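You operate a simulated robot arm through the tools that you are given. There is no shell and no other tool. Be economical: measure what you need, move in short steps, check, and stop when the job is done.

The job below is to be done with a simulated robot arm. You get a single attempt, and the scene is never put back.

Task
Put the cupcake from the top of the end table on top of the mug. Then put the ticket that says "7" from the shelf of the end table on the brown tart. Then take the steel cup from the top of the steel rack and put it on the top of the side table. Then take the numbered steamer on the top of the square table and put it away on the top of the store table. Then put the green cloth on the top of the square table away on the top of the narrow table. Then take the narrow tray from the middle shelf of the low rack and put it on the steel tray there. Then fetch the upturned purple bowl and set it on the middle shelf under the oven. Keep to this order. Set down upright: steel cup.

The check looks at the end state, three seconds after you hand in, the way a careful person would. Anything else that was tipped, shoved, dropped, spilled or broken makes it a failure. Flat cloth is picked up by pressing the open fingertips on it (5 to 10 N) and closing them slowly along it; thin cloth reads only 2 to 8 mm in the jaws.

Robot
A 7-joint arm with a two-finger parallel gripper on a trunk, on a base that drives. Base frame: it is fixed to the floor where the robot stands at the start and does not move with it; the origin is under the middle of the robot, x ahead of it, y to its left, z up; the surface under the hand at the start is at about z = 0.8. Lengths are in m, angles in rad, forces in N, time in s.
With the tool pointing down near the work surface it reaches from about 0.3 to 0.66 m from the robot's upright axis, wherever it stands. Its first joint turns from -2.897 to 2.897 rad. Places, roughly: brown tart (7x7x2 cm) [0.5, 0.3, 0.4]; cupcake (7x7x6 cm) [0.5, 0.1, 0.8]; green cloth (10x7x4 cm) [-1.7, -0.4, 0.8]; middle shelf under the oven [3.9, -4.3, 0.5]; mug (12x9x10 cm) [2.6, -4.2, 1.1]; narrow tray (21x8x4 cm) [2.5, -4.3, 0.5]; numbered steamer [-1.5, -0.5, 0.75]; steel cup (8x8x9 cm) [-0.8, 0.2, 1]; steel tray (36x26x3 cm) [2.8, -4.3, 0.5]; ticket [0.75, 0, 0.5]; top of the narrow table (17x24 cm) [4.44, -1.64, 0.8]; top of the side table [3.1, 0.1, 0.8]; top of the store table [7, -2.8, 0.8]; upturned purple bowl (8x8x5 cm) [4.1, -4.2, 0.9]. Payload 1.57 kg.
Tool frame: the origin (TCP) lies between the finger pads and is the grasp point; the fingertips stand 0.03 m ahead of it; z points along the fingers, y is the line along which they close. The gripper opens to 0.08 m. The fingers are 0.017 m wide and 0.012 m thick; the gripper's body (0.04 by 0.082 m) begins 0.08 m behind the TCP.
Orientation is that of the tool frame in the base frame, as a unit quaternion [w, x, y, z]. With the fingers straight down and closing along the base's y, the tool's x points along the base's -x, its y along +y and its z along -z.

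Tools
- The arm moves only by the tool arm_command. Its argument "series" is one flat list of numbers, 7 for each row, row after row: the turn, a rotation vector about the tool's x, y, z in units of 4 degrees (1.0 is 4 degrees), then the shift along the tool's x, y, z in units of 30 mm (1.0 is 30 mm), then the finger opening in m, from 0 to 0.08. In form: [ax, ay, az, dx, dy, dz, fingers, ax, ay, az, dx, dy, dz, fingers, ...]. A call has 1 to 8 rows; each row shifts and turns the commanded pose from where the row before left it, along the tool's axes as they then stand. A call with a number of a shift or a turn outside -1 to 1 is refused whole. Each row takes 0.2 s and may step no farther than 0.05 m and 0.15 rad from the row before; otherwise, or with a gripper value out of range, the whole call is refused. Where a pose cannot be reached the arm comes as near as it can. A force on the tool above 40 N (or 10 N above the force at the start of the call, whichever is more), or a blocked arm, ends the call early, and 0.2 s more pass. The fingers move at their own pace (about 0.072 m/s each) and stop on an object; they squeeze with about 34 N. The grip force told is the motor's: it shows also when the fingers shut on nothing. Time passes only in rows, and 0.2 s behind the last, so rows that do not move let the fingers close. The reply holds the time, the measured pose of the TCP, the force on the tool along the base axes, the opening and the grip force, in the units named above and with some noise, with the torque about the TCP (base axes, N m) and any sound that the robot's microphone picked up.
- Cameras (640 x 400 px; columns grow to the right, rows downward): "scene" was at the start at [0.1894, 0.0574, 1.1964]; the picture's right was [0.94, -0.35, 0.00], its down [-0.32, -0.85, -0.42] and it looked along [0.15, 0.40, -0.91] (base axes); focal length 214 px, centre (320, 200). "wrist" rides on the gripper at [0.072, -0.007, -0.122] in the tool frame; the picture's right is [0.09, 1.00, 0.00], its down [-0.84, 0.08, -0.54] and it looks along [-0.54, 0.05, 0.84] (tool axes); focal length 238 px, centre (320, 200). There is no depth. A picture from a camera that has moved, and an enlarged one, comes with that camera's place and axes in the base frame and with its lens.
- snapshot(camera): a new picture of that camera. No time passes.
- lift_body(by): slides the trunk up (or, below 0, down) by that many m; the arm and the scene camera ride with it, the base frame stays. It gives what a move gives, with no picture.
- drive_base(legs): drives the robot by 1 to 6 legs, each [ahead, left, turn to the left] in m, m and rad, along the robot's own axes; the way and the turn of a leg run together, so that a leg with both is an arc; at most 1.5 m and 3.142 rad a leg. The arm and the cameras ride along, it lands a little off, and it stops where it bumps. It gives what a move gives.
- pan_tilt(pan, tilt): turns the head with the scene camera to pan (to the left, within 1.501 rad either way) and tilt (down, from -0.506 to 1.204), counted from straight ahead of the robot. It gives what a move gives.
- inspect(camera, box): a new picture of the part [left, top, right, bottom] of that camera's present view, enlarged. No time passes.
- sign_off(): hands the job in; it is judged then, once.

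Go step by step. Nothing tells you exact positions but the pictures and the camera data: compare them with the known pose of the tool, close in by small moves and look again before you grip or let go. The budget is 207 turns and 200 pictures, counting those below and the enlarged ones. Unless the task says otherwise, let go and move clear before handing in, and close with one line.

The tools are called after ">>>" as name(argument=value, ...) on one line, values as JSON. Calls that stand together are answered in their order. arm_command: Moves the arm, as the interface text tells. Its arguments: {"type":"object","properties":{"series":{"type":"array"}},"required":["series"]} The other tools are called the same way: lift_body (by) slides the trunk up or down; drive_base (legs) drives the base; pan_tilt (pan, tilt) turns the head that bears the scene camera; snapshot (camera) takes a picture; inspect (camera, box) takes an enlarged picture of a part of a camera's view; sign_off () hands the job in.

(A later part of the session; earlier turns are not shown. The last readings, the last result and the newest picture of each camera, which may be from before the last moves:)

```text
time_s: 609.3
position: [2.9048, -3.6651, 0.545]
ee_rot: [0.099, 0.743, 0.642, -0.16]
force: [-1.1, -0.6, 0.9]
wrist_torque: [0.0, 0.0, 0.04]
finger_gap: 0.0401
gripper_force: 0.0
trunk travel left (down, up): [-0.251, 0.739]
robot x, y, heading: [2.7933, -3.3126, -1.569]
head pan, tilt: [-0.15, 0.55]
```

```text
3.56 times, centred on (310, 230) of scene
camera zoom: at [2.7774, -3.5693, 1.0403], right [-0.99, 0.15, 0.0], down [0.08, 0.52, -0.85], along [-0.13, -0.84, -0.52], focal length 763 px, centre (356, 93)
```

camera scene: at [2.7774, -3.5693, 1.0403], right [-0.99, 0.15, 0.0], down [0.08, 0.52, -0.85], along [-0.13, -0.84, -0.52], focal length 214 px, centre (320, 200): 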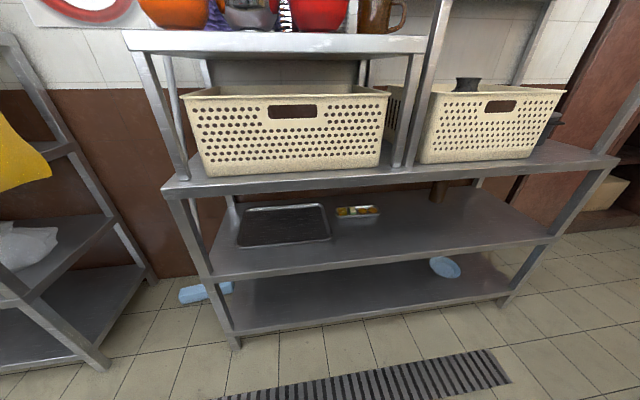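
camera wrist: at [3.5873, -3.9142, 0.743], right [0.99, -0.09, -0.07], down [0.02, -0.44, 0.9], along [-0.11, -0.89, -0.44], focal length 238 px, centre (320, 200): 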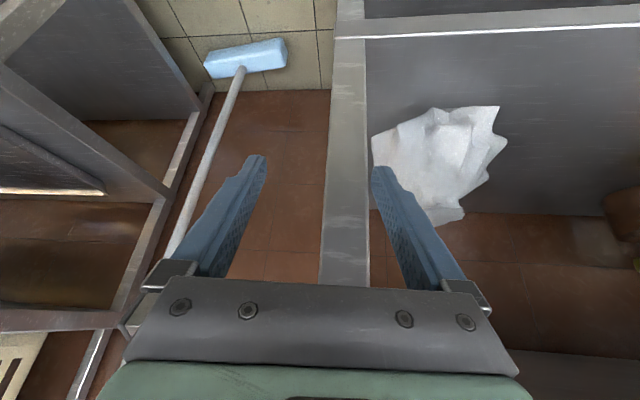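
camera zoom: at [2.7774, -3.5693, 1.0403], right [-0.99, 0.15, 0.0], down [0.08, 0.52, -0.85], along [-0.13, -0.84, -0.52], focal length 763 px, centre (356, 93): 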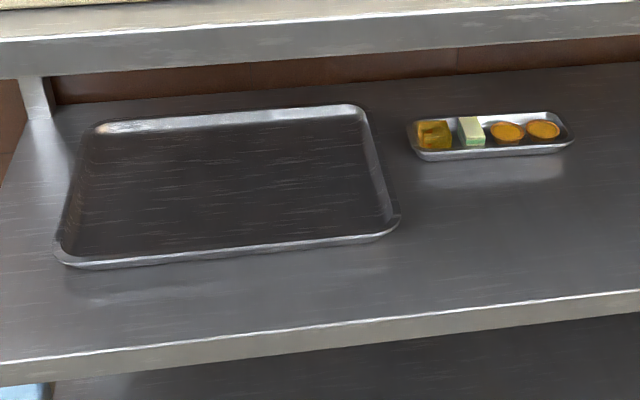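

The narrow tray (with food) lies at x 2.36–2.57, y -4.335…-4.415 on the shelf (z≈0.44); the steel tray is beside it. I'll roll the tool ~86° so the fingers close in the vertical plane and pitch 50° down, to pinch the tray's near long wall.

>>> arm_command(series=[-0.2305, -0.0995, 0.943, 0, 0, 0, 0.04, -0.2305, -0.0995, 0.943, 0, 0, 0, 0.04, -0.2305, -0.0995, 0.943, 0, 0, 0, 0.04, -0.2305, -0.0995, 0.943, 0, 0, 0, 0.04, -0.2305, -0.0995, 0.943, 0, 0, 0, 0.04, -0.2305, -0.0995, 0.943, 0, 0, 0, 0.04, -0.2305, -0.0995, 0.943, 0, 0, 0, 0.04, -0.2305, -0.0995, 0.943, 0, 0, 0, 0.04])

>>> arm_command(series=[-0.2305, -0.0995, 0.943, 0, 0, 0, 0.04, -0.2305, -0.0995, 0.943, 0, 0, 0, 0.04, -0.2305, -0.0995, 0.943, 0, 0, 0, 0.04, -0.2305, -0.0995, 0.943, 0, 0, 0, 0.04, -0.2305, -0.0995, 0.943, 0, 0, 0, 0.04, -0.2305, -0.0995, 0.943, 0, 0, 0, 0.04, -0.2305, -0.0995, 0.943, 0, 0, 0, 0.04])

>>> arm_command(series=[-0.2305, -0.0995, 0.943, 0, 0, 0, 0.04, -0.2305, -0.0995, 0.943, 0, 0, 0, 0.04, -0.2305, -0.0995, 0.943, 0, 0, 0, 0.04, -0.2305, -0.0995, 0.943, 0, 0, 0, 0.04, -0.2305, -0.0995, 0.943, 0, 0, 0, 0.04, -0.2305, -0.0995, 0.943, 0, 0, 0, 0.04, -0.2305, -0.0995, 0.943, 0, 0, 0, 0.04])

```text
time_s: 611.1
position: [2.9043, -3.6644, 0.5453]
ee_rot: [0.203, 0.872, 0.433, -0.107]
force: [-1.0, -1.5, 0.4]
wrist_torque: [0.0, 0.01, 0.01]
finger_gap: 0.0402
gripper_force: 0.0
trunk travel left (down, up): [-0.251, 0.739]
robot x, y, heading: [2.7958, -3.3127, -1.564]
head pan, tilt: [-0.15, 0.55]
```

```text
time_s: 612.7
position: [2.9053, -3.6642, 0.5451]
ee_rot: [0.28, 0.932, 0.223, -0.056]
force: [0.2, 0.8, -0.1]
wrist_torque: [-0.02, 0.01, -0.01]
finger_gap: 0.0401
gripper_force: 0.0
trunk travel left (down, up): [-0.251, 0.739]
robot x, y, heading: [2.7919, -3.3117, -1.568]
head pan, tilt: [-0.15, 0.55]
```

```text
time_s: 614.3
position: [2.9045, -3.6643, 0.5451]
ee_rot: [0.343, 0.939, -0.001, -0.002]
force: [-0.3, 0.2, 0.2]
wrist_torque: [-0.02, -0.01, 0.05]
finger_gap: 0.04
gripper_force: 0.0
trunk travel left (down, up): [-0.251, 0.739]
robot x, y, heading: [2.7901, -3.311, -1.573]
head pan, tilt: [-0.15, 0.55]
```

Tool is now pitched 50° with fingers in the vertical plane. I move in front of the tray.

>>> drive_base(legs=[[0, -0.47, 0], [0.35, 0, 0]])

>>> snapshot(camera="wrist")

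>>> snapshot(camera="scene")

```text
time_s: 619.0
position: [2.4342, -4.0154, 0.5458]
ee_rot: [0.343, 0.939, -0.001, -0.001]
force: [-0.4, -0.3, -0.1]
wrist_torque: [-0.01, -0.02, -0.02]
finger_gap: 0.0398
gripper_force: 0.1
trunk travel left (down, up): [-0.251, 0.739]
robot x, y, heading: [2.3213, -3.6641, -1.569]
head pan, tilt: [-0.15, 0.55]
```

```text
55 pictures are left
camera wrist: at [2.5084, -3.9317, 0.6343], right [0.09, -0.76, 0.64], down [-0.84, 0.29, 0.47], along [-0.54, -0.58, -0.61], focal length 238 px, centre (320, 200)
```

wrist: 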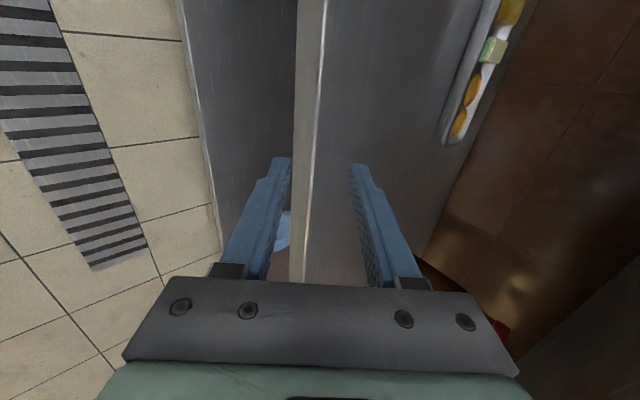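

```text
54 pictures are left
camera scene: at [2.3077, -3.9205, 1.0404], right [-0.99, 0.15, 0.0], down [0.08, 0.52, -0.85], along [-0.13, -0.84, -0.52], focal length 214 px, centre (320, 200)
```

scene: 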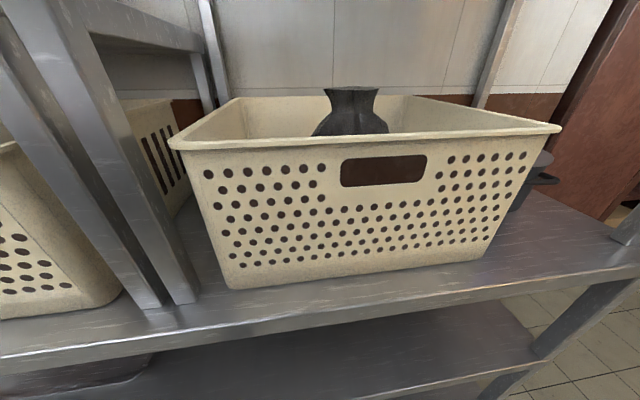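

I lower a bit, narrow the fingers and slide in toward the tray's near wall.

>>> arm_command(series=[0, 0, 0, 0, 0.7, 0.9, 0.026, 0, 0, 0, 0, 0.7, 0.9, 0.026, 0, 0, 0, 0, 0.7, 0.9, 0.026, 0, 0, 0, 0, 0.7, 0.9, 0.026, 0, 0, 0, 0, 0.7, 0.9, 0.026, 0, 0, 0, 0, 0.7, 0.9, 0.026, 0, 0, 0, 0, 0.7, 0.9, 0.026])

>>> snapshot(camera="wrist")

```text
time_s: 620.2
position: [2.4373, -4.1809, 0.5186]
ee_rot: [0.35, 0.937, 0.001, 0.001]
force: [-3.7, 11.0, 12.3]
wrist_torque: [0.38, 0.16, 0.0]
finger_gap: 0.0258
gripper_force: 0.0
trunk travel left (down, up): [-0.251, 0.739]
robot x, y, heading: [2.3231, -3.6598, -1.573]
head pan, tilt: [-0.15, 0.55]
stopped in row 6: the force on the tool passed its limit at 99 N (the readings are from after the stop); the commanded pose is now the measured one
```

```text
53 pictures are left
camera wrist: at [2.5094, -4.0952, 0.6063], right [0.09, -0.75, 0.65], down [-0.84, 0.29, 0.46], along [-0.54, -0.59, -0.6], focal length 238 px, centre (320, 200)
```

wrist: 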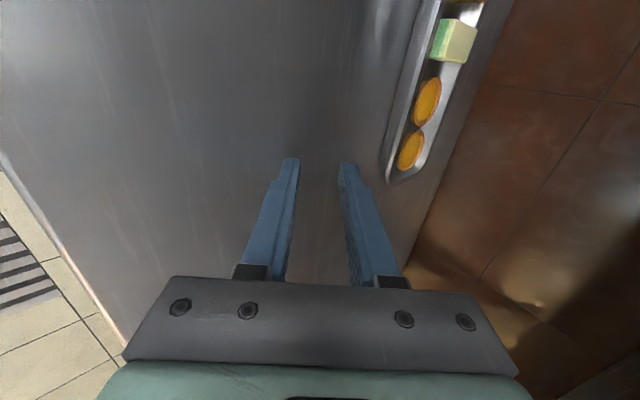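

The lower fingertip touched the shelf (shelf is actually z≈0.48). So the tray's near rim is at y≈-4.28, x 2.40–2.61. I rise 3 cm, shift to x≈2.50 and approach again.

>>> arm_command(series=[0, 0, 0, 0, 0.32, -0.38, 0.026, 0, 0, 0, 0, 0.32, -0.38, 0.026, 0, 0, 0, 0.73, 0, 0, 0.026, 0, 0, 0, 0.73, 0, 0, 0.026, 0, 0, 0, 0.73, 0, 0, 0.026, 0, 0, 0, 0, 0.4, 0.4, 0.026, 0, 0, 0, 0, 0.4, 0.4, 0.026])

>>> snapshot(camera="wrist")

```text
time_s: 621.8
position: [2.5025, -4.2145, 0.544]
ee_rot: [0.347, 0.938, 0.0, 0.002]
force: [-0.1, -0.7, -0.3]
wrist_torque: [-0.02, 0.02, 0.0]
finger_gap: 0.026
gripper_force: 0.0
trunk travel left (down, up): [-0.251, 0.739]
robot x, y, heading: [2.3256, -3.6641, -1.572]
head pan, tilt: [-0.15, 0.55]
```

```text
52 pictures are left
camera wrist: at [2.5757, -4.1292, 0.6321], right [0.09, -0.76, 0.65], down [-0.84, 0.29, 0.46], along [-0.54, -0.59, -0.61], focal length 238 px, centre (320, 200)
```

wrist: 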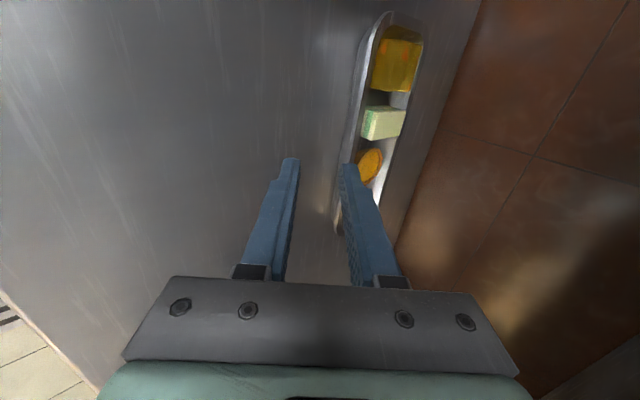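

Rim at x=2.50 is y≈-4.277. I advance so the upper finger passes over the rim.

>>> arm_command(series=[0, 0, 0, 0, 0.47, 0.59, 0.026, 0, 0, 0, 0, 0.47, 0.59, 0.026, 0, 0, 0, 0, 0, 0, 0.026])

>>> inspect(camera="wrist", box=[230, 60, 430, 220])

```text
time_s: 622.6
position: [2.5046, -4.2592, 0.5355]
ee_rot: [0.347, 0.938, 0.002, 0.002]
force: [-0.8, -0.1, -0.4]
wrist_torque: [0.05, 0.02, 0.02]
finger_gap: 0.0261
gripper_force: 0.0
trunk travel left (down, up): [-0.251, 0.739]
robot x, y, heading: [2.3224, -3.6584, -1.571]
head pan, tilt: [-0.15, 0.55]
```

```text
2.50 times, centred on (330, 140) of wrist
camera zoom: at [2.5764, -4.1737, 0.6235], right [0.09, -0.76, 0.65], down [-0.84, 0.29, 0.46], along [-0.54, -0.59, -0.61], focal length 596 px, centre (295, 350)
```

zoom: 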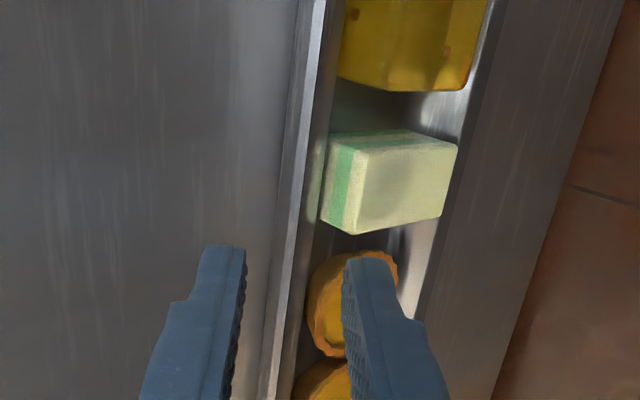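

>>> arm_command(series=[0, 0, 0, -0.1, 0.38, 0.32, 0.018, 0, 0, 0, 0, -0.16, 0.19, 0.018, 0, 0, 0, 0, 0, 0, 0.018])

>>> inspect(camera="wrist", box=[230, 60, 430, 220])

```text
time_s: 623.4
position: [2.5014, -4.2746, 0.5264]
ee_rot: [0.347, 0.938, 0.001, 0.001]
force: [0.2, 0.5, -0.6]
wrist_torque: [0.02, -0.01, 0.0]
finger_gap: 0.0178
gripper_force: 0.1
trunk travel left (down, up): [-0.251, 0.739]
robot x, y, heading: [2.323, -3.657, -1.574]
head pan, tilt: [-0.15, 0.55]
```

```text
2.50 times, centred on (330, 140) of wrist
camera zoom: at [2.5734, -4.1885, 0.6147], right [0.09, -0.76, 0.65], down [-0.84, 0.29, 0.46], along [-0.54, -0.59, -0.61], focal length 596 px, centre (295, 350)
```

zoom: 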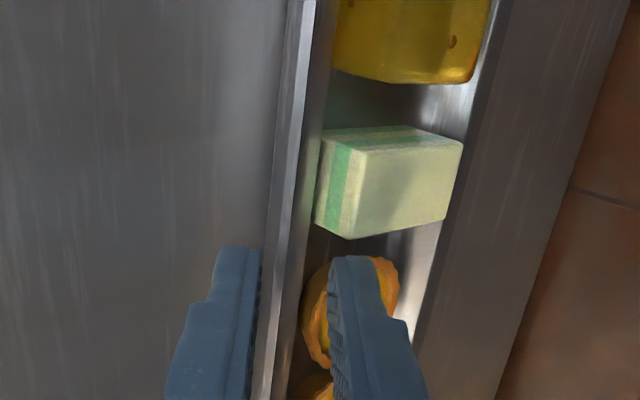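

>>> arm_command(series=[0, 0, 0, 0, -0.18, 0.21, 0.018, 0, 0, 0, 0, 0, 0, 0.012, 0, 0, 0, 0, -0.05, 0.06, 0.008, 0, 0, 0, 0, -0.04, 0.05, 0.004, 0, 0, 0, 0, 0, 0, 0.0, 0, 0, 0, 0, 0, 0, 0.0])

>>> inspect(camera="wrist", box=[230, 60, 430, 220])

```text
time_s: 624.8
position: [2.5009, -4.2758, 0.5228]
ee_rot: [0.355, 0.935, 0.0, 0.005]
force: [-0.2, 2.0, 25.9]
wrist_torque: [-0.6, -0.4, -0.33]
finger_gap: 0.0074
gripper_force: 26.8
trunk travel left (down, up): [-0.251, 0.739]
robot x, y, heading: [2.3242, -3.6631, -1.572]
head pan, tilt: [-0.15, 0.55]
```

```text
2.50 times, centred on (330, 140) of wrist
camera zoom: at [2.5733, -4.1891, 0.6091], right [0.09, -0.75, 0.66], down [-0.84, 0.3, 0.45], along [-0.53, -0.6, -0.6], focal length 596 px, centre (295, 350)
```

zoom: 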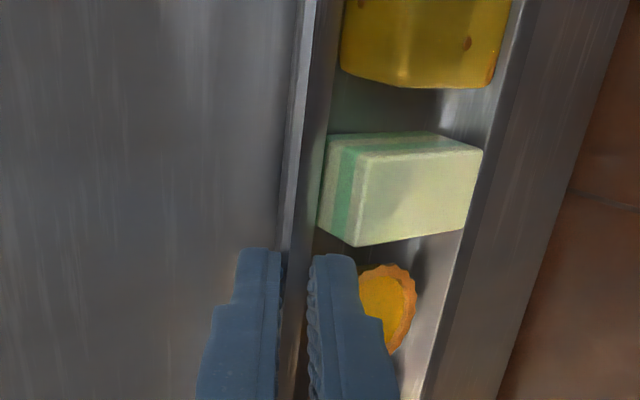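

Wall pinched (7 mm). I lift 15 mm and check it holds and clears the shelf above.

>>> lift_body(by=0.018)

>>> snapshot(camera="wrist")

>>> pan_tilt(pan=0.3, tilt=0.75)

>>> snapshot(camera="scene")

```text
time_s: 625.5
position: [2.5007, -4.2728, 0.5285]
ee_rot: [0.344, 0.939, 0.002, 0.002]
force: [-0.8, -0.1, -2.2]
wrist_torque: [0.1, -0.02, 0.05]
finger_gap: 0.0067
gripper_force: 26.0
trunk travel left (down, up): [-0.269, 0.721]
robot x, y, heading: [2.3219, -3.6585, -1.571]
head pan, tilt: [-0.15, 0.55]
```

```text
48 pictures are left
camera wrist: at [2.5732, -4.1877, 0.6181], right [0.1, -0.76, 0.64], down [-0.84, 0.29, 0.46], along [-0.54, -0.58, -0.61], focal length 238 px, centre (320, 200)
```

wrist: 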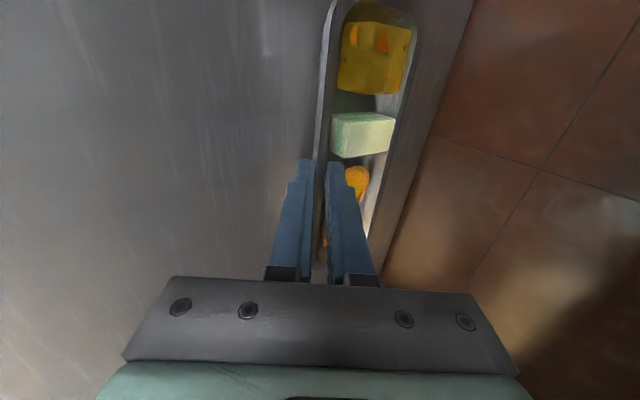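

```text
time_s: 626.4
position: [2.5004, -4.2747, 0.5329]
ee_rot: [0.347, 0.938, 0.002, 0.001]
force: [0.1, -0.1, -2.4]
wrist_torque: [0.13, 0.03, 0.03]
finger_gap: 0.0073
gripper_force: 27.2
trunk travel left (down, up): [-0.269, 0.721]
robot x, y, heading: [2.32, -3.6653, -1.575]
head pan, tilt: [0.3, 0.75]
```

```text
47 pictures are left
camera scene: at [2.3457, -3.9103, 1.0409], right [-0.96, -0.29, 0.0], down [-0.2, 0.65, -0.73], along [0.22, -0.7, -0.68], focal length 214 px, centre (320, 200)
```

scene: 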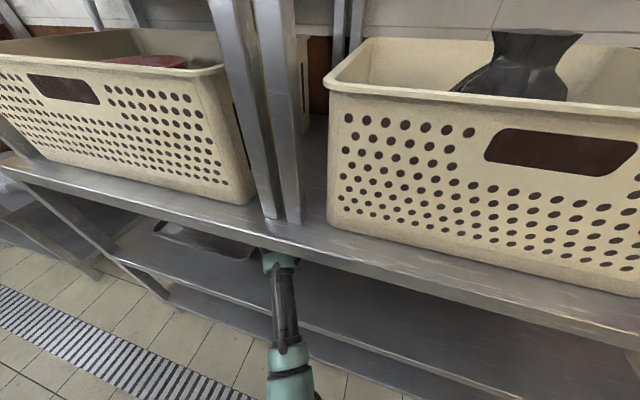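

It holds (≈0.24 kg). I raise another 2 cm, watching force.

>>> lift_body(by=0.02)

>>> snapshot(camera="wrist")

```text
time_s: 627.0
position: [2.5007, -4.2751, 0.552]
ee_rot: [0.348, 0.938, 0.001, 0.002]
force: [-0.3, -0.4, -1.9]
wrist_torque: [0.12, 0.02, -0.01]
finger_gap: 0.0072
gripper_force: 26.6
trunk travel left (down, up): [-0.289, 0.701]
robot x, y, heading: [2.3222, -3.6641, -1.571]
head pan, tilt: [0.3, 0.75]
```

```text
46 pictures are left
camera wrist: at [2.5732, -4.1887, 0.6405], right [0.09, -0.76, 0.65], down [-0.84, 0.29, 0.46], along [-0.54, -0.59, -0.61], focal length 238 px, centre (320, 200)
```

wrist: 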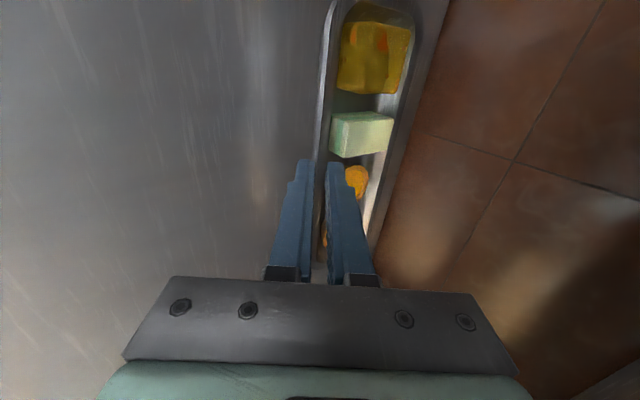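

>>> lift_body(by=0.014)

>>> drive_base(legs=[[-0.035, 0, 0], [0, 0.15, 0]])

>>> snapshot(camera="wrist")

```text
time_s: 627.7
position: [2.5005, -4.2723, 0.5636]
ee_rot: [0.345, 0.938, 0.002, 0.001]
force: [0.1, -0.5, -2.3]
wrist_torque: [0.13, 0.0, 0.0]
finger_gap: 0.0069
gripper_force: 26.6
trunk travel left (down, up): [-0.303, 0.687]
robot x, y, heading: [2.3238, -3.6651, -1.572]
head pan, tilt: [0.3, 0.75]
```

```text
time_s: 629.5
position: [2.6549, -4.2382, 0.563]
ee_rot: [0.346, 0.938, 0.007, 0.001]
force: [0.8, 0.4, 0.0]
wrist_torque: [0.02, 0.03, 0.01]
finger_gap: 0.0
gripper_force: 21.4
trunk travel left (down, up): [-0.303, 0.687]
robot x, y, heading: [2.474, -3.6266, -1.567]
head pan, tilt: [0.3, 0.75]
```

```text
45 pictures are left
camera wrist: at [2.7275, -4.1525, 0.652], right [0.1, -0.76, 0.65], down [-0.84, 0.28, 0.46], along [-0.53, -0.59, -0.61], focal length 238 px, centre (320, 200)
```

wrist: 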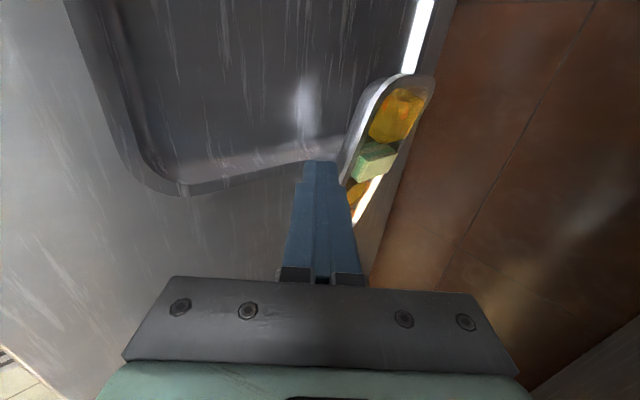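

The tray slipped from the grip against the steel tray's rim. I look closely at its state.

>>> inspect(camera="wrist", box=[290, 50, 470, 240])

```text
2.11 times, centred on (380, 145) of wrist
camera zoom: at [2.7275, -4.1525, 0.652], right [0.1, -0.76, 0.65], down [-0.84, 0.28, 0.46], along [-0.53, -0.59, -0.61], focal length 502 px, centre (194, 316)
```

zoom: 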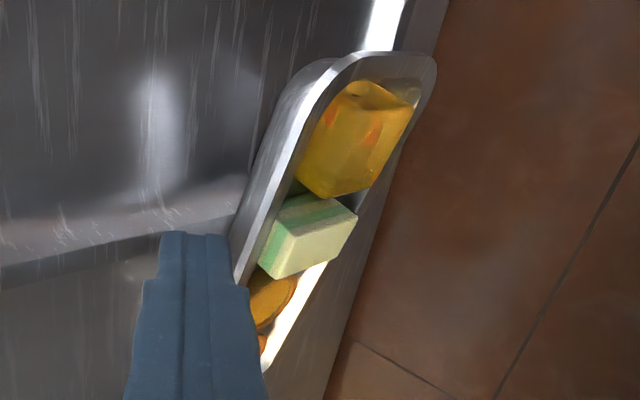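

All food is still in the tray; its left end rests on the steel tray's rim, yawed ~12°. I'll regrip the near wall: open, yaw the tool to match, and move over the rim.

>>> arm_command(series=[0, 0, 0, 0, 0, -0.5, 0.028, 0, -0.644, 0.763, 0, 0, 0, 0.028, 0, -0.644, 0.763, 0, 0, 0, 0.028, 0, -0.644, 0.763, 0, 0, 0, 0.028, 0, 0, 0, -0.21, 0.35, 0.35, 0.028, 0, 0, 0, -0.21, 0.35, 0.35, 0.028, 0, 0, 0, 0, 0, 0, 0.028])

>>> snapshot(camera="wrist")

```text
time_s: 631.1
position: [2.6411, -4.2483, 0.561]
ee_rot: [0.336, 0.937, -0.084, -0.041]
force: [-0.8, 0.3, 0.9]
wrist_torque: [0.0, 0.0, -0.01]
finger_gap: 0.0281
gripper_force: 0.1
trunk travel left (down, up): [-0.303, 0.687]
robot x, y, heading: [2.473, -3.6232, -1.566]
head pan, tilt: [0.3, 0.75]
```

```text
43 pictures are left
camera wrist: at [2.7302, -4.1809, 0.6499], right [-0.04, -0.77, 0.63], down [-0.76, 0.43, 0.48], along [-0.65, -0.46, -0.61], focal length 238 px, centre (320, 200)
```

wrist: 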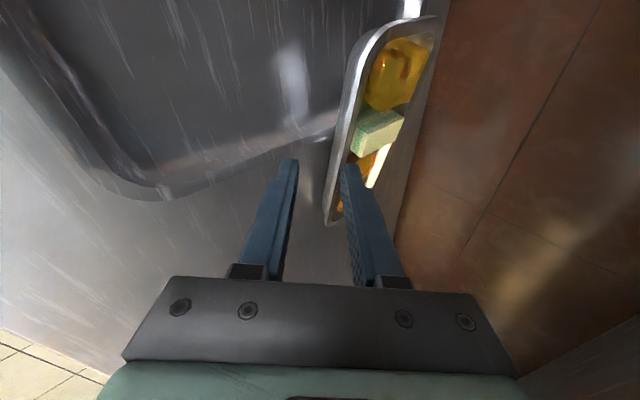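

Refined: near rim passes ≈(2.63, -4.291, 0.53). I line up and slide along the finger axis onto it, then close.

>>> arm_command(series=[0, 0, 0, -0.08, 0.47, 0.39, 0.028, 0, 0, 0, 0, 0, 0.35, 0.028, 0, 0, 0, 0, 0, 0.35, 0.028, 0, 0, 0, 0, 0, 0, 0.028])

>>> inspect(camera="wrist", box=[230, 60, 430, 220])

```text
time_s: 632.1
position: [2.626, -4.2879, 0.5629]
ee_rot: [0.348, 0.932, -0.095, -0.033]
force: [-3.6, 2.8, 7.8]
wrist_torque: [0.06, 0.11, -0.03]
finger_gap: 0.0256
gripper_force: 0.1
trunk travel left (down, up): [-0.303, 0.687]
robot x, y, heading: [2.47, -3.6247, -1.564]
head pan, tilt: [0.3, 0.75]
```

```text
2.50 times, centred on (330, 140) of wrist
camera zoom: at [2.7142, -4.2178, 0.6516], right [-0.06, -0.76, 0.65], down [-0.76, 0.46, 0.46], along [-0.64, -0.47, -0.6], focal length 596 px, centre (295, 350)
```

zoom: 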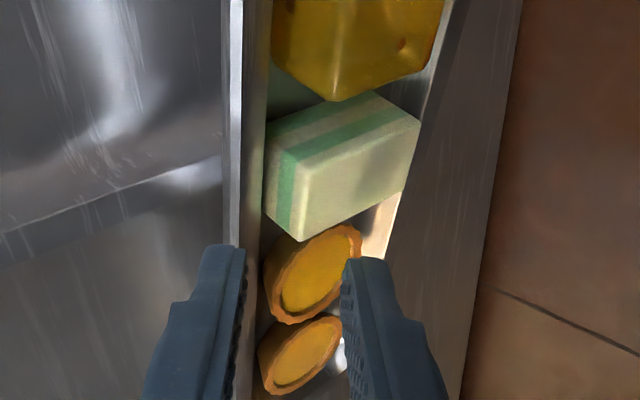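

The lower finger landed on the rim; I retreat slightly, shift 11 mm back and slide in again.

>>> arm_command(series=[0, 0, 0, 0, 0, -0.5, 0.028, 0, 0, 0, 0, -0.36, 0, 0.028, 0, 0, 0, 0, 0, 0, 0.028])

>>> inspect(camera="wrist", box=[230, 60, 430, 220])

```text
time_s: 632.9
position: [2.6322, -4.2673, 0.5638]
ee_rot: [0.345, 0.934, -0.092, -0.033]
force: [0.2, -0.8, 0.9]
wrist_torque: [0.0, -0.03, 0.0]
finger_gap: 0.0279
gripper_force: 0.2
trunk travel left (down, up): [-0.303, 0.687]
robot x, y, heading: [2.4737, -3.6262, -1.567]
head pan, tilt: [0.3, 0.75]
```

```text
2.50 times, centred on (330, 140) of wrist
camera zoom: at [2.7199, -4.1985, 0.6525], right [-0.06, -0.76, 0.65], down [-0.76, 0.45, 0.46], along [-0.64, -0.47, -0.61], focal length 596 px, centre (295, 350)
```

zoom: 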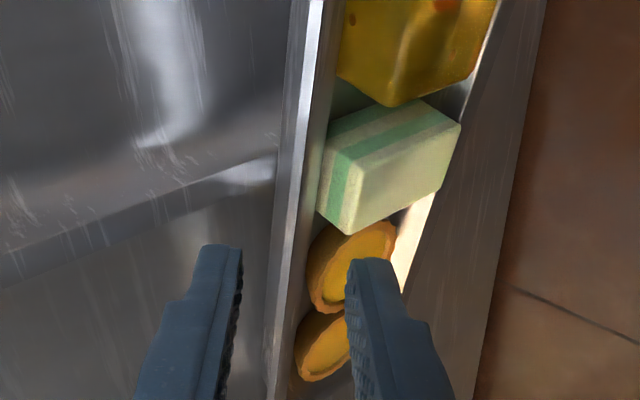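

Tarts lie too close to the wall here; the gap between the cake and the yellow block (x≈2.666) is better. I shift there with a narrower opening.

>>> arm_command(series=[0, 0, 0, 0.58, 0, -0.1, 0.022, 0, 0, 0, 0.58, 0, 0, 0.02, 0, 0, 0, 0, 0, 0, 0.02])

>>> inspect(camera="wrist", box=[230, 60, 430, 220])

```text
time_s: 633.7
position: [2.6657, -4.2726, 0.5634]
ee_rot: [0.343, 0.934, -0.092, -0.034]
force: [0.1, 0.3, 0.9]
wrist_torque: [-0.01, 0.0, 0.0]
finger_gap: 0.0198
gripper_force: 0.0
trunk travel left (down, up): [-0.303, 0.687]
robot x, y, heading: [2.4725, -3.6267, -1.568]
head pan, tilt: [0.3, 0.75]
```

```text
2.50 times, centred on (330, 140) of wrist
camera zoom: at [2.7539, -4.2031, 0.6521], right [-0.06, -0.76, 0.65], down [-0.76, 0.45, 0.46], along [-0.64, -0.47, -0.61], focal length 596 px, centre (295, 350)
```

zoom: 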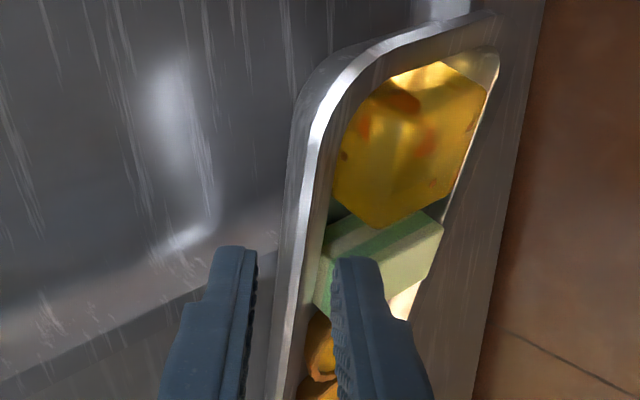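

>>> arm_command(series=[0, 0, 0, 0.4, -0.07, 0, 0.02, 0, 0, 0, 0, 0, 0.3, 0.02, 0, 0, 0, 0, 0, 0, 0.02])

>>> inspect(camera="wrist", box=[230, 60, 430, 220])

```text
time_s: 634.5
position: [2.6783, -4.2778, 0.558]
ee_rot: [0.345, 0.933, -0.092, -0.034]
force: [0.4, -0.4, -0.8]
wrist_torque: [-0.04, 0.03, -0.01]
finger_gap: 0.0203
gripper_force: 0.2
trunk travel left (down, up): [-0.303, 0.687]
robot x, y, heading: [2.4713, -3.6268, -1.566]
head pan, tilt: [0.3, 0.75]
```

```text
2.50 times, centred on (330, 140) of wrist
camera zoom: at [2.7653, -4.2095, 0.6457], right [-0.06, -0.76, 0.65], down [-0.76, 0.45, 0.46], along [-0.64, -0.47, -0.61], focal length 596 px, centre (295, 350)
```

zoom: 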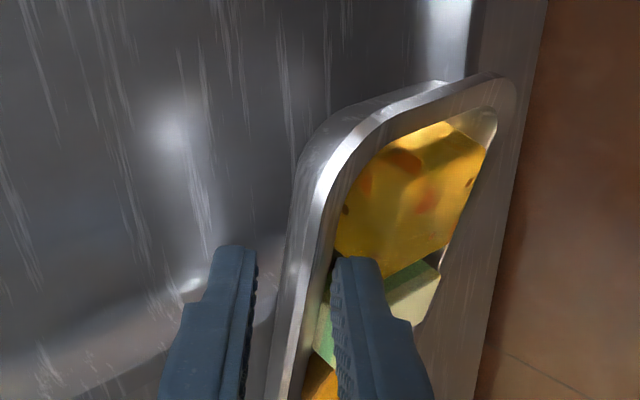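

>>> arm_command(series=[0, 0, 0, 0, 0.06, 0.25, 0.02, 0, 0, 0, 0, 0, 0.25, 0.02, 0, 0, 0, 0, 0, 0, 0.014, 0, 0, 0, 0, 0, 0, 0.008, 0, 0, 0, 0, 0, 0, 0.002, 0, 0, 0, 0, 0, 0, 0.0, 0, 0, 0, 0, 0, 0, 0.0])

>>> inspect(camera="wrist", box=[230, 60, 430, 220])

```text
time_s: 636.1
position: [2.6754, -4.2905, 0.5524]
ee_rot: [0.351, 0.931, -0.092, -0.032]
force: [-0.1, -2.0, 20.6]
wrist_torque: [-0.52, 0.73, 0.11]
finger_gap: 0.0081
gripper_force: 26.8
trunk travel left (down, up): [-0.303, 0.687]
robot x, y, heading: [2.4703, -3.6227, -1.566]
head pan, tilt: [0.3, 0.75]
```

```text
2.50 times, centred on (330, 140) of wrist
camera zoom: at [2.7633, -4.2203, 0.6405], right [-0.06, -0.75, 0.65], down [-0.77, 0.46, 0.46], along [-0.64, -0.47, -0.6], focal length 596 px, centre (295, 350)
```

zoom: 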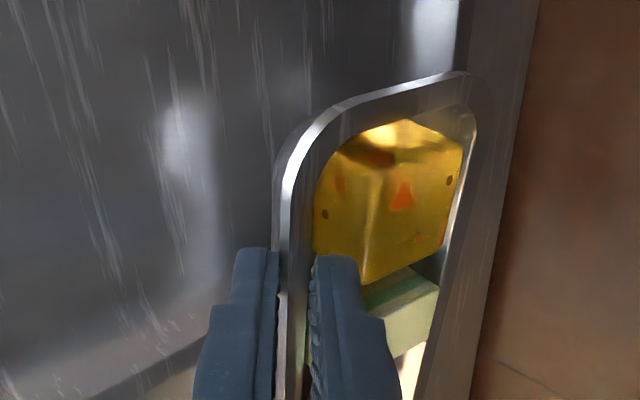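

Wall gripped again. I lift 15 mm, then pull back toward the aisle so the wrist clears the shelf above.

>>> lift_body(by=0.015)

>>> drive_base(legs=[[-0.07, 0, 0]])

>>> snapshot(camera="wrist")

```text
time_s: 636.7
position: [2.6744, -4.2889, 0.5591]
ee_rot: [0.341, 0.935, -0.093, -0.034]
force: [0.1, 0.2, -1.9]
wrist_torque: [0.1, -0.12, -0.01]
finger_gap: 0.0067
gripper_force: 26.4
trunk travel left (down, up): [-0.318, 0.672]
robot x, y, heading: [2.4776, -3.6279, -1.57]
head pan, tilt: [0.3, 0.75]
```

```text
time_s: 637.7
position: [2.6747, -4.2198, 0.5609]
ee_rot: [0.344, 0.934, -0.092, -0.034]
force: [-0.2, 0.3, -2.6]
wrist_torque: [0.08, -0.14, -0.04]
finger_gap: 0.0071
gripper_force: 26.6
trunk travel left (down, up): [-0.318, 0.672]
robot x, y, heading: [2.4726, -3.5577, -1.562]
head pan, tilt: [0.3, 0.75]
```

```text
37 pictures are left
camera wrist: at [2.7629, -4.1502, 0.6504], right [-0.06, -0.76, 0.65], down [-0.76, 0.45, 0.46], along [-0.64, -0.47, -0.61], focal length 238 px, centre (320, 200)
```

wrist: 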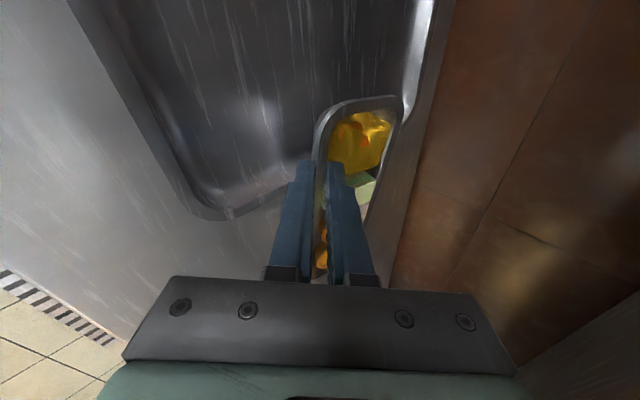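

Carried freely. I lift 3 cm more and strafe 0.15 m left over the steel tray.

>>> lift_body(by=0.03)

>>> drive_base(legs=[[0, 0.16, 0]])

>>> snapshot(camera="wrist")

>>> snapshot(camera="scene")

```text
time_s: 638.5
position: [2.6694, -4.2079, 0.5571]
ee_rot: [0.32, 0.942, -0.086, -0.049]
force: [0.6, 1.0, -1.6]
wrist_torque: [0.09, -0.15, -0.02]
finger_gap: 0.007
gripper_force: 26.3
trunk travel left (down, up): [-0.348, 0.642]
robot x, y, heading: [2.4723, -3.5581, -1.569]
head pan, tilt: [0.3, 0.75]
```

```text
time_s: 639.9
position: [2.8225, -4.21, 0.5557]
ee_rot: [0.316, 0.943, -0.094, -0.049]
force: [-0.2, 1.0, -3.0]
wrist_torque: [0.08, -0.14, 0.02]
finger_gap: 0.0068
gripper_force: 26.5
trunk travel left (down, up): [-0.348, 0.642]
robot x, y, heading: [2.6327, -3.5553, -1.566]
head pan, tilt: [0.3, 0.75]
```

```text
36 pictures are left
camera wrist: at [2.9133, -4.1472, 0.6469], right [-0.05, -0.8, 0.6], down [-0.75, 0.43, 0.51], along [-0.66, -0.42, -0.62], focal length 238 px, centre (320, 200)
```

wrist: 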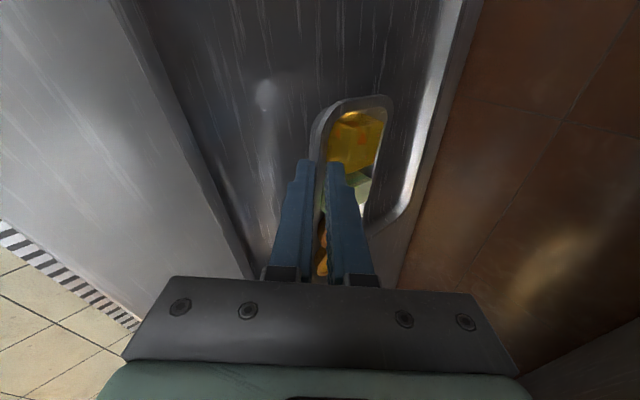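

```text
35 pictures are left
camera scene: at [2.6578, -3.8139, 1.117], right [-0.95, -0.3, 0.0], down [-0.21, 0.66, -0.72], along [0.22, -0.69, -0.69], focal length 214 px, centre (320, 200)
```

scene: 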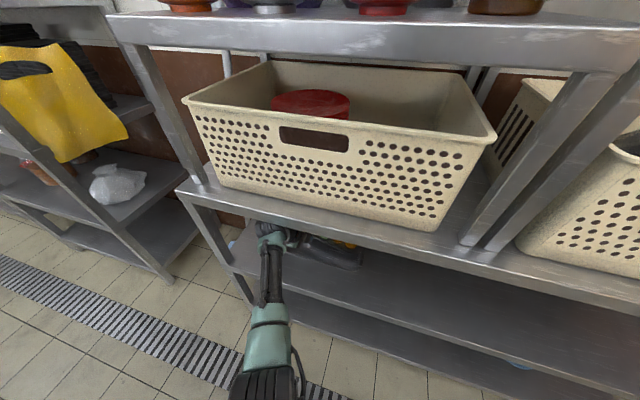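

The forearm is touching the shelf above, so I undo that lift, shift 3 cm more left and start lowering.

>>> lift_body(by=-0.025)

>>> drive_base(legs=[[0, 0.03, 0]])

>>> lift_body(by=-0.02)

>>> snapshot(camera="wrist")

```text
time_s: 640.6
position: [2.8226, -4.2075, 0.5391]
ee_rot: [0.323, 0.941, -0.094, -0.047]
force: [-1.1, 0.4, 0.3]
wrist_torque: [0.04, 0.0, -0.03]
finger_gap: 0.0
gripper_force: 21.3
trunk travel left (down, up): [-0.323, 0.667]
robot x, y, heading: [2.6336, -3.5546, -1.569]
head pan, tilt: [0.3, 0.75]
```

```text
time_s: 641.5
position: [2.8522, -4.2059, 0.5392]
ee_rot: [0.322, 0.941, -0.095, -0.048]
force: [0.5, -0.7, -0.7]
wrist_torque: [0.01, 0.0, 0.02]
finger_gap: 0.0
gripper_force: 21.7
trunk travel left (down, up): [-0.323, 0.667]
robot x, y, heading: [2.664, -3.5591, -1.569]
head pan, tilt: [0.3, 0.75]
```

```text
time_s: 642.1
position: [2.8537, -4.2061, 0.519]
ee_rot: [0.321, 0.941, -0.094, -0.046]
force: [1.7, 0.9, 7.1]
wrist_torque: [-0.08, -0.07, 0.05]
finger_gap: 0.0001
gripper_force: 21.5
trunk travel left (down, up): [-0.303, 0.687]
robot x, y, heading: [2.6609, -3.5566, -1.565]
head pan, tilt: [0.3, 0.75]
```

```text
34 pictures are left
camera wrist: at [2.9432, -4.1429, 0.609], right [-0.06, -0.79, 0.61], down [-0.75, 0.44, 0.5], along [-0.66, -0.43, -0.62], focal length 238 px, centre (320, 200)
```

wrist: 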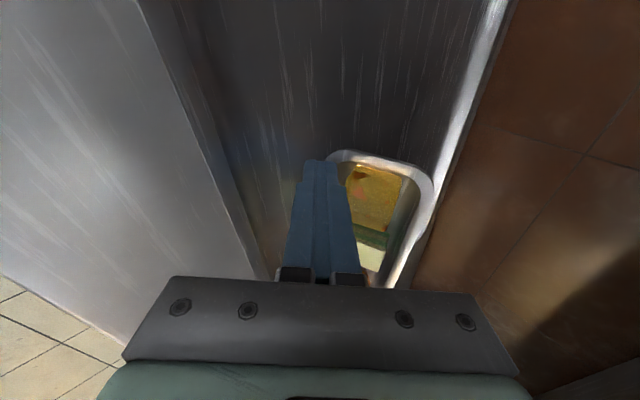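

The grip slipped at touch-down, with the tray now over the steel tray. I rise slightly and back off to look.

>>> lift_body(by=0.022)

>>> drive_base(legs=[[-0.1, 0.04, 0]])

>>> snapshot(camera="wrist")

```text
time_s: 642.8
position: [2.852, -4.2062, 0.5397]
ee_rot: [0.321, 0.941, -0.094, -0.048]
force: [0.1, 0.3, 1.0]
wrist_torque: [-0.02, 0.01, 0.01]
finger_gap: 0.0003
gripper_force: 21.1
trunk travel left (down, up): [-0.325, 0.665]
robot x, y, heading: [2.664, -3.5567, -1.567]
head pan, tilt: [0.3, 0.75]
```

```text
time_s: 644.0
position: [2.8913, -4.1071, 0.5401]
ee_rot: [0.321, 0.941, -0.094, -0.048]
force: [-0.4, 0.7, 0.2]
wrist_torque: [-0.01, 0.0, 0.02]
finger_gap: 0.0
gripper_force: 21.1
trunk travel left (down, up): [-0.325, 0.665]
robot x, y, heading: [2.6983, -3.4567, -1.568]
head pan, tilt: [0.3, 0.75]
```

```text
33 pictures are left
camera wrist: at [2.9819, -4.0433, 0.6308], right [-0.06, -0.79, 0.61], down [-0.75, 0.44, 0.5], along [-0.66, -0.43, -0.62], focal length 238 px, centre (320, 200)
```

wrist: 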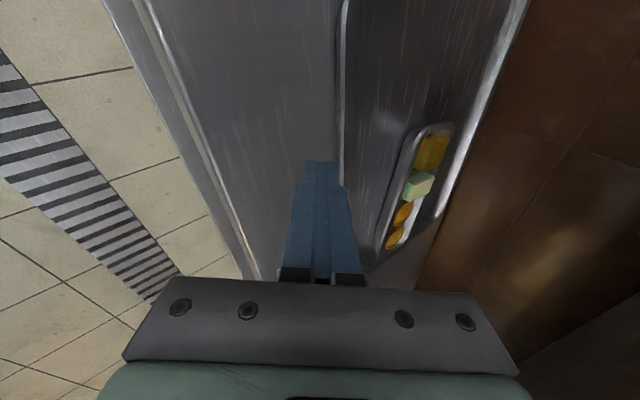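

>>> inspect(camera="wrist", box=[330, 90, 500, 290])

```text
2.00 times, centred on (415, 190) of wrist
camera zoom: at [2.9819, -4.0433, 0.6308], right [-0.06, -0.79, 0.61], down [-0.75, 0.44, 0.5], along [-0.66, -0.43, -0.62], focal length 477 px, centre (130, 220)
```

zoom: 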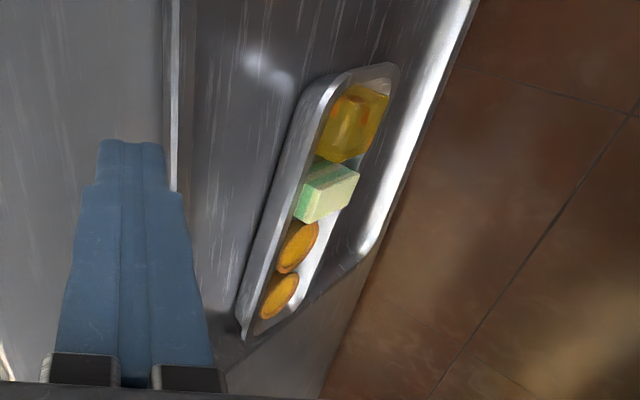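

All four items are still in the narrow tray, which lies in the steel tray. I back off and lower the head for a better look at whether it is fully inside.

>>> drive_base(legs=[[-0.12, 0, 0]])

>>> lift_body(by=-0.2)

>>> pan_tilt(pan=-0.1, tilt=0.5)

>>> inspect(camera="scene", box=[200, 140, 440, 290])

```text
time_s: 645.2
position: [2.8907, -3.9869, 0.5406]
ee_rot: [0.322, 0.941, -0.094, -0.048]
force: [1.0, 0.4, -0.5]
wrist_torque: [0.03, 0.03, 0.01]
finger_gap: 0.0
gripper_force: 21.3
trunk travel left (down, up): [-0.325, 0.665]
robot x, y, heading: [2.7042, -3.335, -1.572]
head pan, tilt: [0.3, 0.75]
```

```text
time_s: 647.4
position: [2.8908, -3.9869, 0.3402]
ee_rot: [0.322, 0.941, -0.095, -0.048]
force: [-0.1, 0.5, 0.4]
wrist_torque: [0.01, 0.02, 0.03]
finger_gap: 0.0002
gripper_force: 21.3
trunk travel left (down, up): [-0.125, 0.865]
robot x, y, heading: [2.701, -3.3375, -1.569]
head pan, tilt: [0.3, 0.75]
```

```text
time_s: 648.3
position: [2.8905, -3.9854, 0.3419]
ee_rot: [0.321, 0.941, -0.094, -0.048]
force: [-0.5, -0.8, -0.1]
wrist_torque: [0.0, -0.02, 0.0]
finger_gap: 0.0
gripper_force: 21.7
trunk travel left (down, up): [-0.125, 0.865]
robot x, y, heading: [2.7026, -3.3353, -1.569]
head pan, tilt: [-0.099, 0.499]
```

```text
2.67 times, centred on (320, 215) of scene
camera zoom: at [2.6922, -3.5956, 0.9189], right [-1.0, 0.1, 0.0], down [0.05, 0.48, -0.88], along [-0.08, -0.87, -0.48], focal length 572 px, centre (320, 160)
```

zoom: 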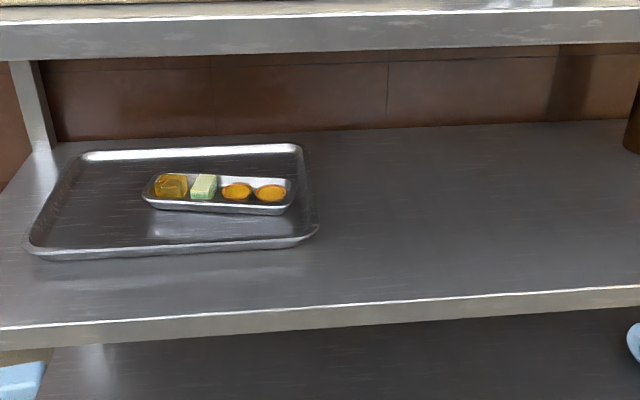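

The narrow tray sits fully inside the steel tray with all its food. Last item: the upturned purple bowl. I retract and roll the tool back so the fingers close sideways again.

>>> arm_command(series=[0, 0, 0, -0.14, -0.18, -0.84, 0.04, 0, 0, 0, -0.14, -0.18, -0.84, 0.04, 0, 0, 0, -0.14, -0.18, -0.84, 0.04, 0, 0, 0, -0.14, -0.18, -0.84, 0.04, 0, 0, 0, -0.14, -0.18, -0.84, 0.04, 0, 0, 0, -0.14, -0.18, -0.84, 0.04])

>>> arm_command(series=[-0.1323, 0.0154, -0.975, 0, 0, 0, 0.04, -0.1323, 0.0154, -0.975, 0, 0, 0, 0.04, -0.1323, 0.0154, -0.975, 0, 0, 0, 0.04, -0.1323, 0.0154, -0.975, 0, 0, 0, 0.04, -0.1323, 0.0154, -0.975, 0, 0, 0, 0.04, -0.1323, 0.0154, -0.975, 0, 0, 0, 0.04, -0.1323, 0.0154, -0.975, 0, 0, 0, 0.04, -0.1323, 0.0154, -0.975, 0, 0, 0, 0.04])

>>> arm_command(series=[-0.1323, 0.0154, -0.975, 0, 0, 0, 0.04, -0.1323, 0.0154, -0.975, 0, 0, 0, 0.04, -0.1323, 0.0154, -0.975, 0, 0, 0, 0.04, -0.1323, 0.0154, -0.975, 0, 0, 0, 0.04, -0.1323, 0.0154, -0.975, 0, 0, 0, 0.04, -0.1323, 0.0154, -0.975, 0, 0, 0, 0.04, -0.1323, 0.0154, -0.975, 0, 0, 0, 0.04, -0.1323, 0.0154, -0.975, 0, 0, 0, 0.04])

>>> arm_command(series=[-0.1323, 0.0154, -0.975, 0, 0, 0, 0.04, -0.1323, 0.0154, -0.975, 0, 0, 0, 0.04, -0.1323, 0.0154, -0.975, 0, 0, 0, 0.04, -0.1323, 0.0154, -0.975, 0, 0, 0, 0.04, -0.1323, 0.0154, -0.975, 0, 0, 0, 0.04, -0.1323, 0.0154, -0.975, 0, 0, 0, 0.04, -0.1323, 0.0154, -0.975, 0, 0, 0, 0.04, -0.1323, 0.0154, -0.975, 0, 0, 0, 0.04])

```text
time_s: 649.7
position: [2.8936, -3.8663, 0.4409]
ee_rot: [0.321, 0.941, -0.095, -0.048]
force: [-0.8, -0.1, 0.1]
wrist_torque: [0.01, 0.0, 0.0]
finger_gap: 0.0399
gripper_force: 0.1
trunk travel left (down, up): [-0.125, 0.865]
robot x, y, heading: [2.7032, -3.3357, -1.567]
head pan, tilt: [-0.099, 0.499]
```

```text
time_s: 651.5
position: [2.8927, -3.8658, 0.4403]
ee_rot: [0.331, 0.92, 0.165, -0.132]
force: [0.4, -0.7, -0.6]
wrist_torque: [-0.02, -0.02, 0.01]
finger_gap: 0.0402
gripper_force: 0.0
trunk travel left (down, up): [-0.125, 0.865]
robot x, y, heading: [2.7041, -3.3358, -1.564]
head pan, tilt: [-0.099, 0.499]
```

```text
time_s: 653.3
position: [2.8936, -3.8654, 0.4411]
ee_rot: [0.316, 0.829, 0.412, -0.206]
force: [0.6, 0.6, 0.7]
wrist_torque: [0.0, 0.01, 0.04]
finger_gap: 0.04
gripper_force: 0.1
trunk travel left (down, up): [-0.125, 0.865]
robot x, y, heading: [2.7006, -3.3332, -1.568]
head pan, tilt: [-0.099, 0.499]
```

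```text
time_s: 655.1
position: [2.893, -3.8654, 0.4408]
ee_rot: [0.277, 0.676, 0.629, -0.265]
force: [0.4, -1.0, -0.2]
wrist_torque: [0.0, 0.01, -0.02]
finger_gap: 0.0398
gripper_force: 0.1
trunk travel left (down, up): [-0.125, 0.865]
robot x, y, heading: [2.7012, -3.3347, -1.575]
head pan, tilt: [-0.099, 0.499]
```

Tool orientation restored. I raise the trunk and strafe to the oven rack, then look.

>>> lift_body(by=0.4)

>>> drive_base(legs=[[0, 1.22, 0]])

>>> pan_tilt(pan=0.0, tilt=0.45)

>>> snapshot(camera="scene")

>>> snapshot(camera="wrist")

```text
time_s: 658.9
position: [2.8933, -3.8661, 0.8403]
ee_rot: [0.278, 0.676, 0.629, -0.265]
force: [0.1, -0.6, -0.6]
wrist_torque: [0.0, 0.0, 0.01]
finger_gap: 0.0403
gripper_force: 0.1
trunk travel left (down, up): [-0.525, 0.465]
robot x, y, heading: [2.7032, -3.3397, -1.569]
head pan, tilt: [-0.099, 0.499]
```

```text
time_s: 665.1
position: [4.1078, -3.8635, 0.8404]
ee_rot: [0.277, 0.677, 0.628, -0.265]
force: [0.2, 0.3, 0.2]
wrist_torque: [0.03, -0.02, 0.01]
finger_gap: 0.0401
gripper_force: 0.1
trunk travel left (down, up): [-0.525, 0.465]
robot x, y, heading: [3.9154, -3.3301, -1.57]
head pan, tilt: [-0.099, 0.499]
```

```text
time_s: 665.7
position: [4.1068, -3.863, 0.8421]
ee_rot: [0.277, 0.677, 0.628, -0.265]
force: [0.4, 0.2, 0.3]
wrist_torque: [-0.03, -0.04, 0.03]
finger_gap: 0.0398
gripper_force: 0.0
trunk travel left (down, up): [-0.525, 0.465]
robot x, y, heading: [3.9191, -3.3348, -1.568]
head pan, tilt: [0.0, 0.45]
```

```text
30 pictures are left
camera scene: at [3.9152, -3.5946, 1.3234], right [-1.0, 0.0, 0.0], down [0.0, 0.44, -0.9], along [0.0, -0.9, -0.44], focal length 214 px, centre (320, 200)
```

scene: 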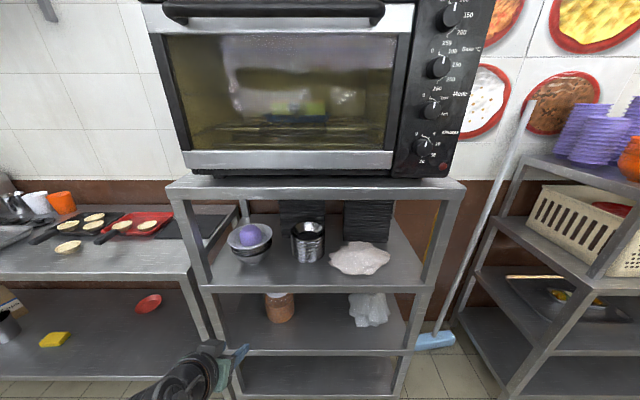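

```text
29 pictures are left
camera wrist: at [4.1077, -3.7256, 0.8758], right [1.0, 0.01, -0.02], down [0.02, -0.21, 0.98], along [0.0, -0.98, -0.21], focal length 238 px, centre (320, 200)
```

wrist: 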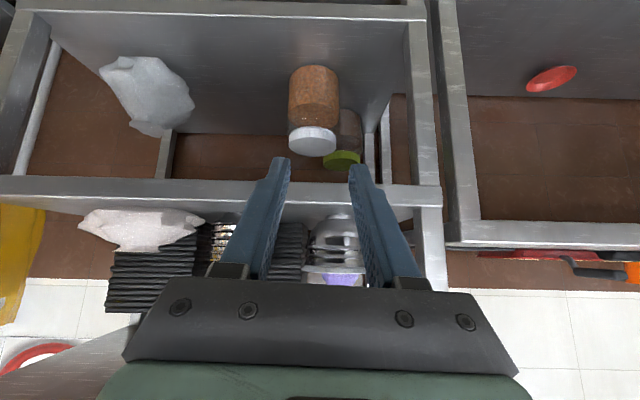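

>>> inspect(camera="scene", box=[190, 170, 430, 350])

```text
2.22 times, centred on (310, 260) of scene
camera zoom: at [3.9152, -3.5946, 1.3234], right [-1.0, 0.0, 0.0], down [0.0, 0.44, -0.9], along [0.0, -0.9, -0.44], focal length 477 px, centre (342, 67)
```

zoom: 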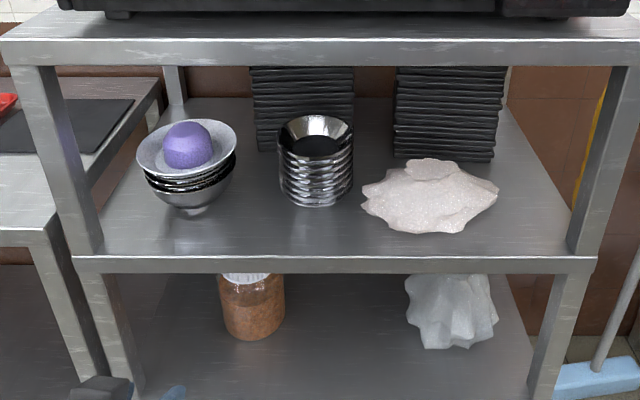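

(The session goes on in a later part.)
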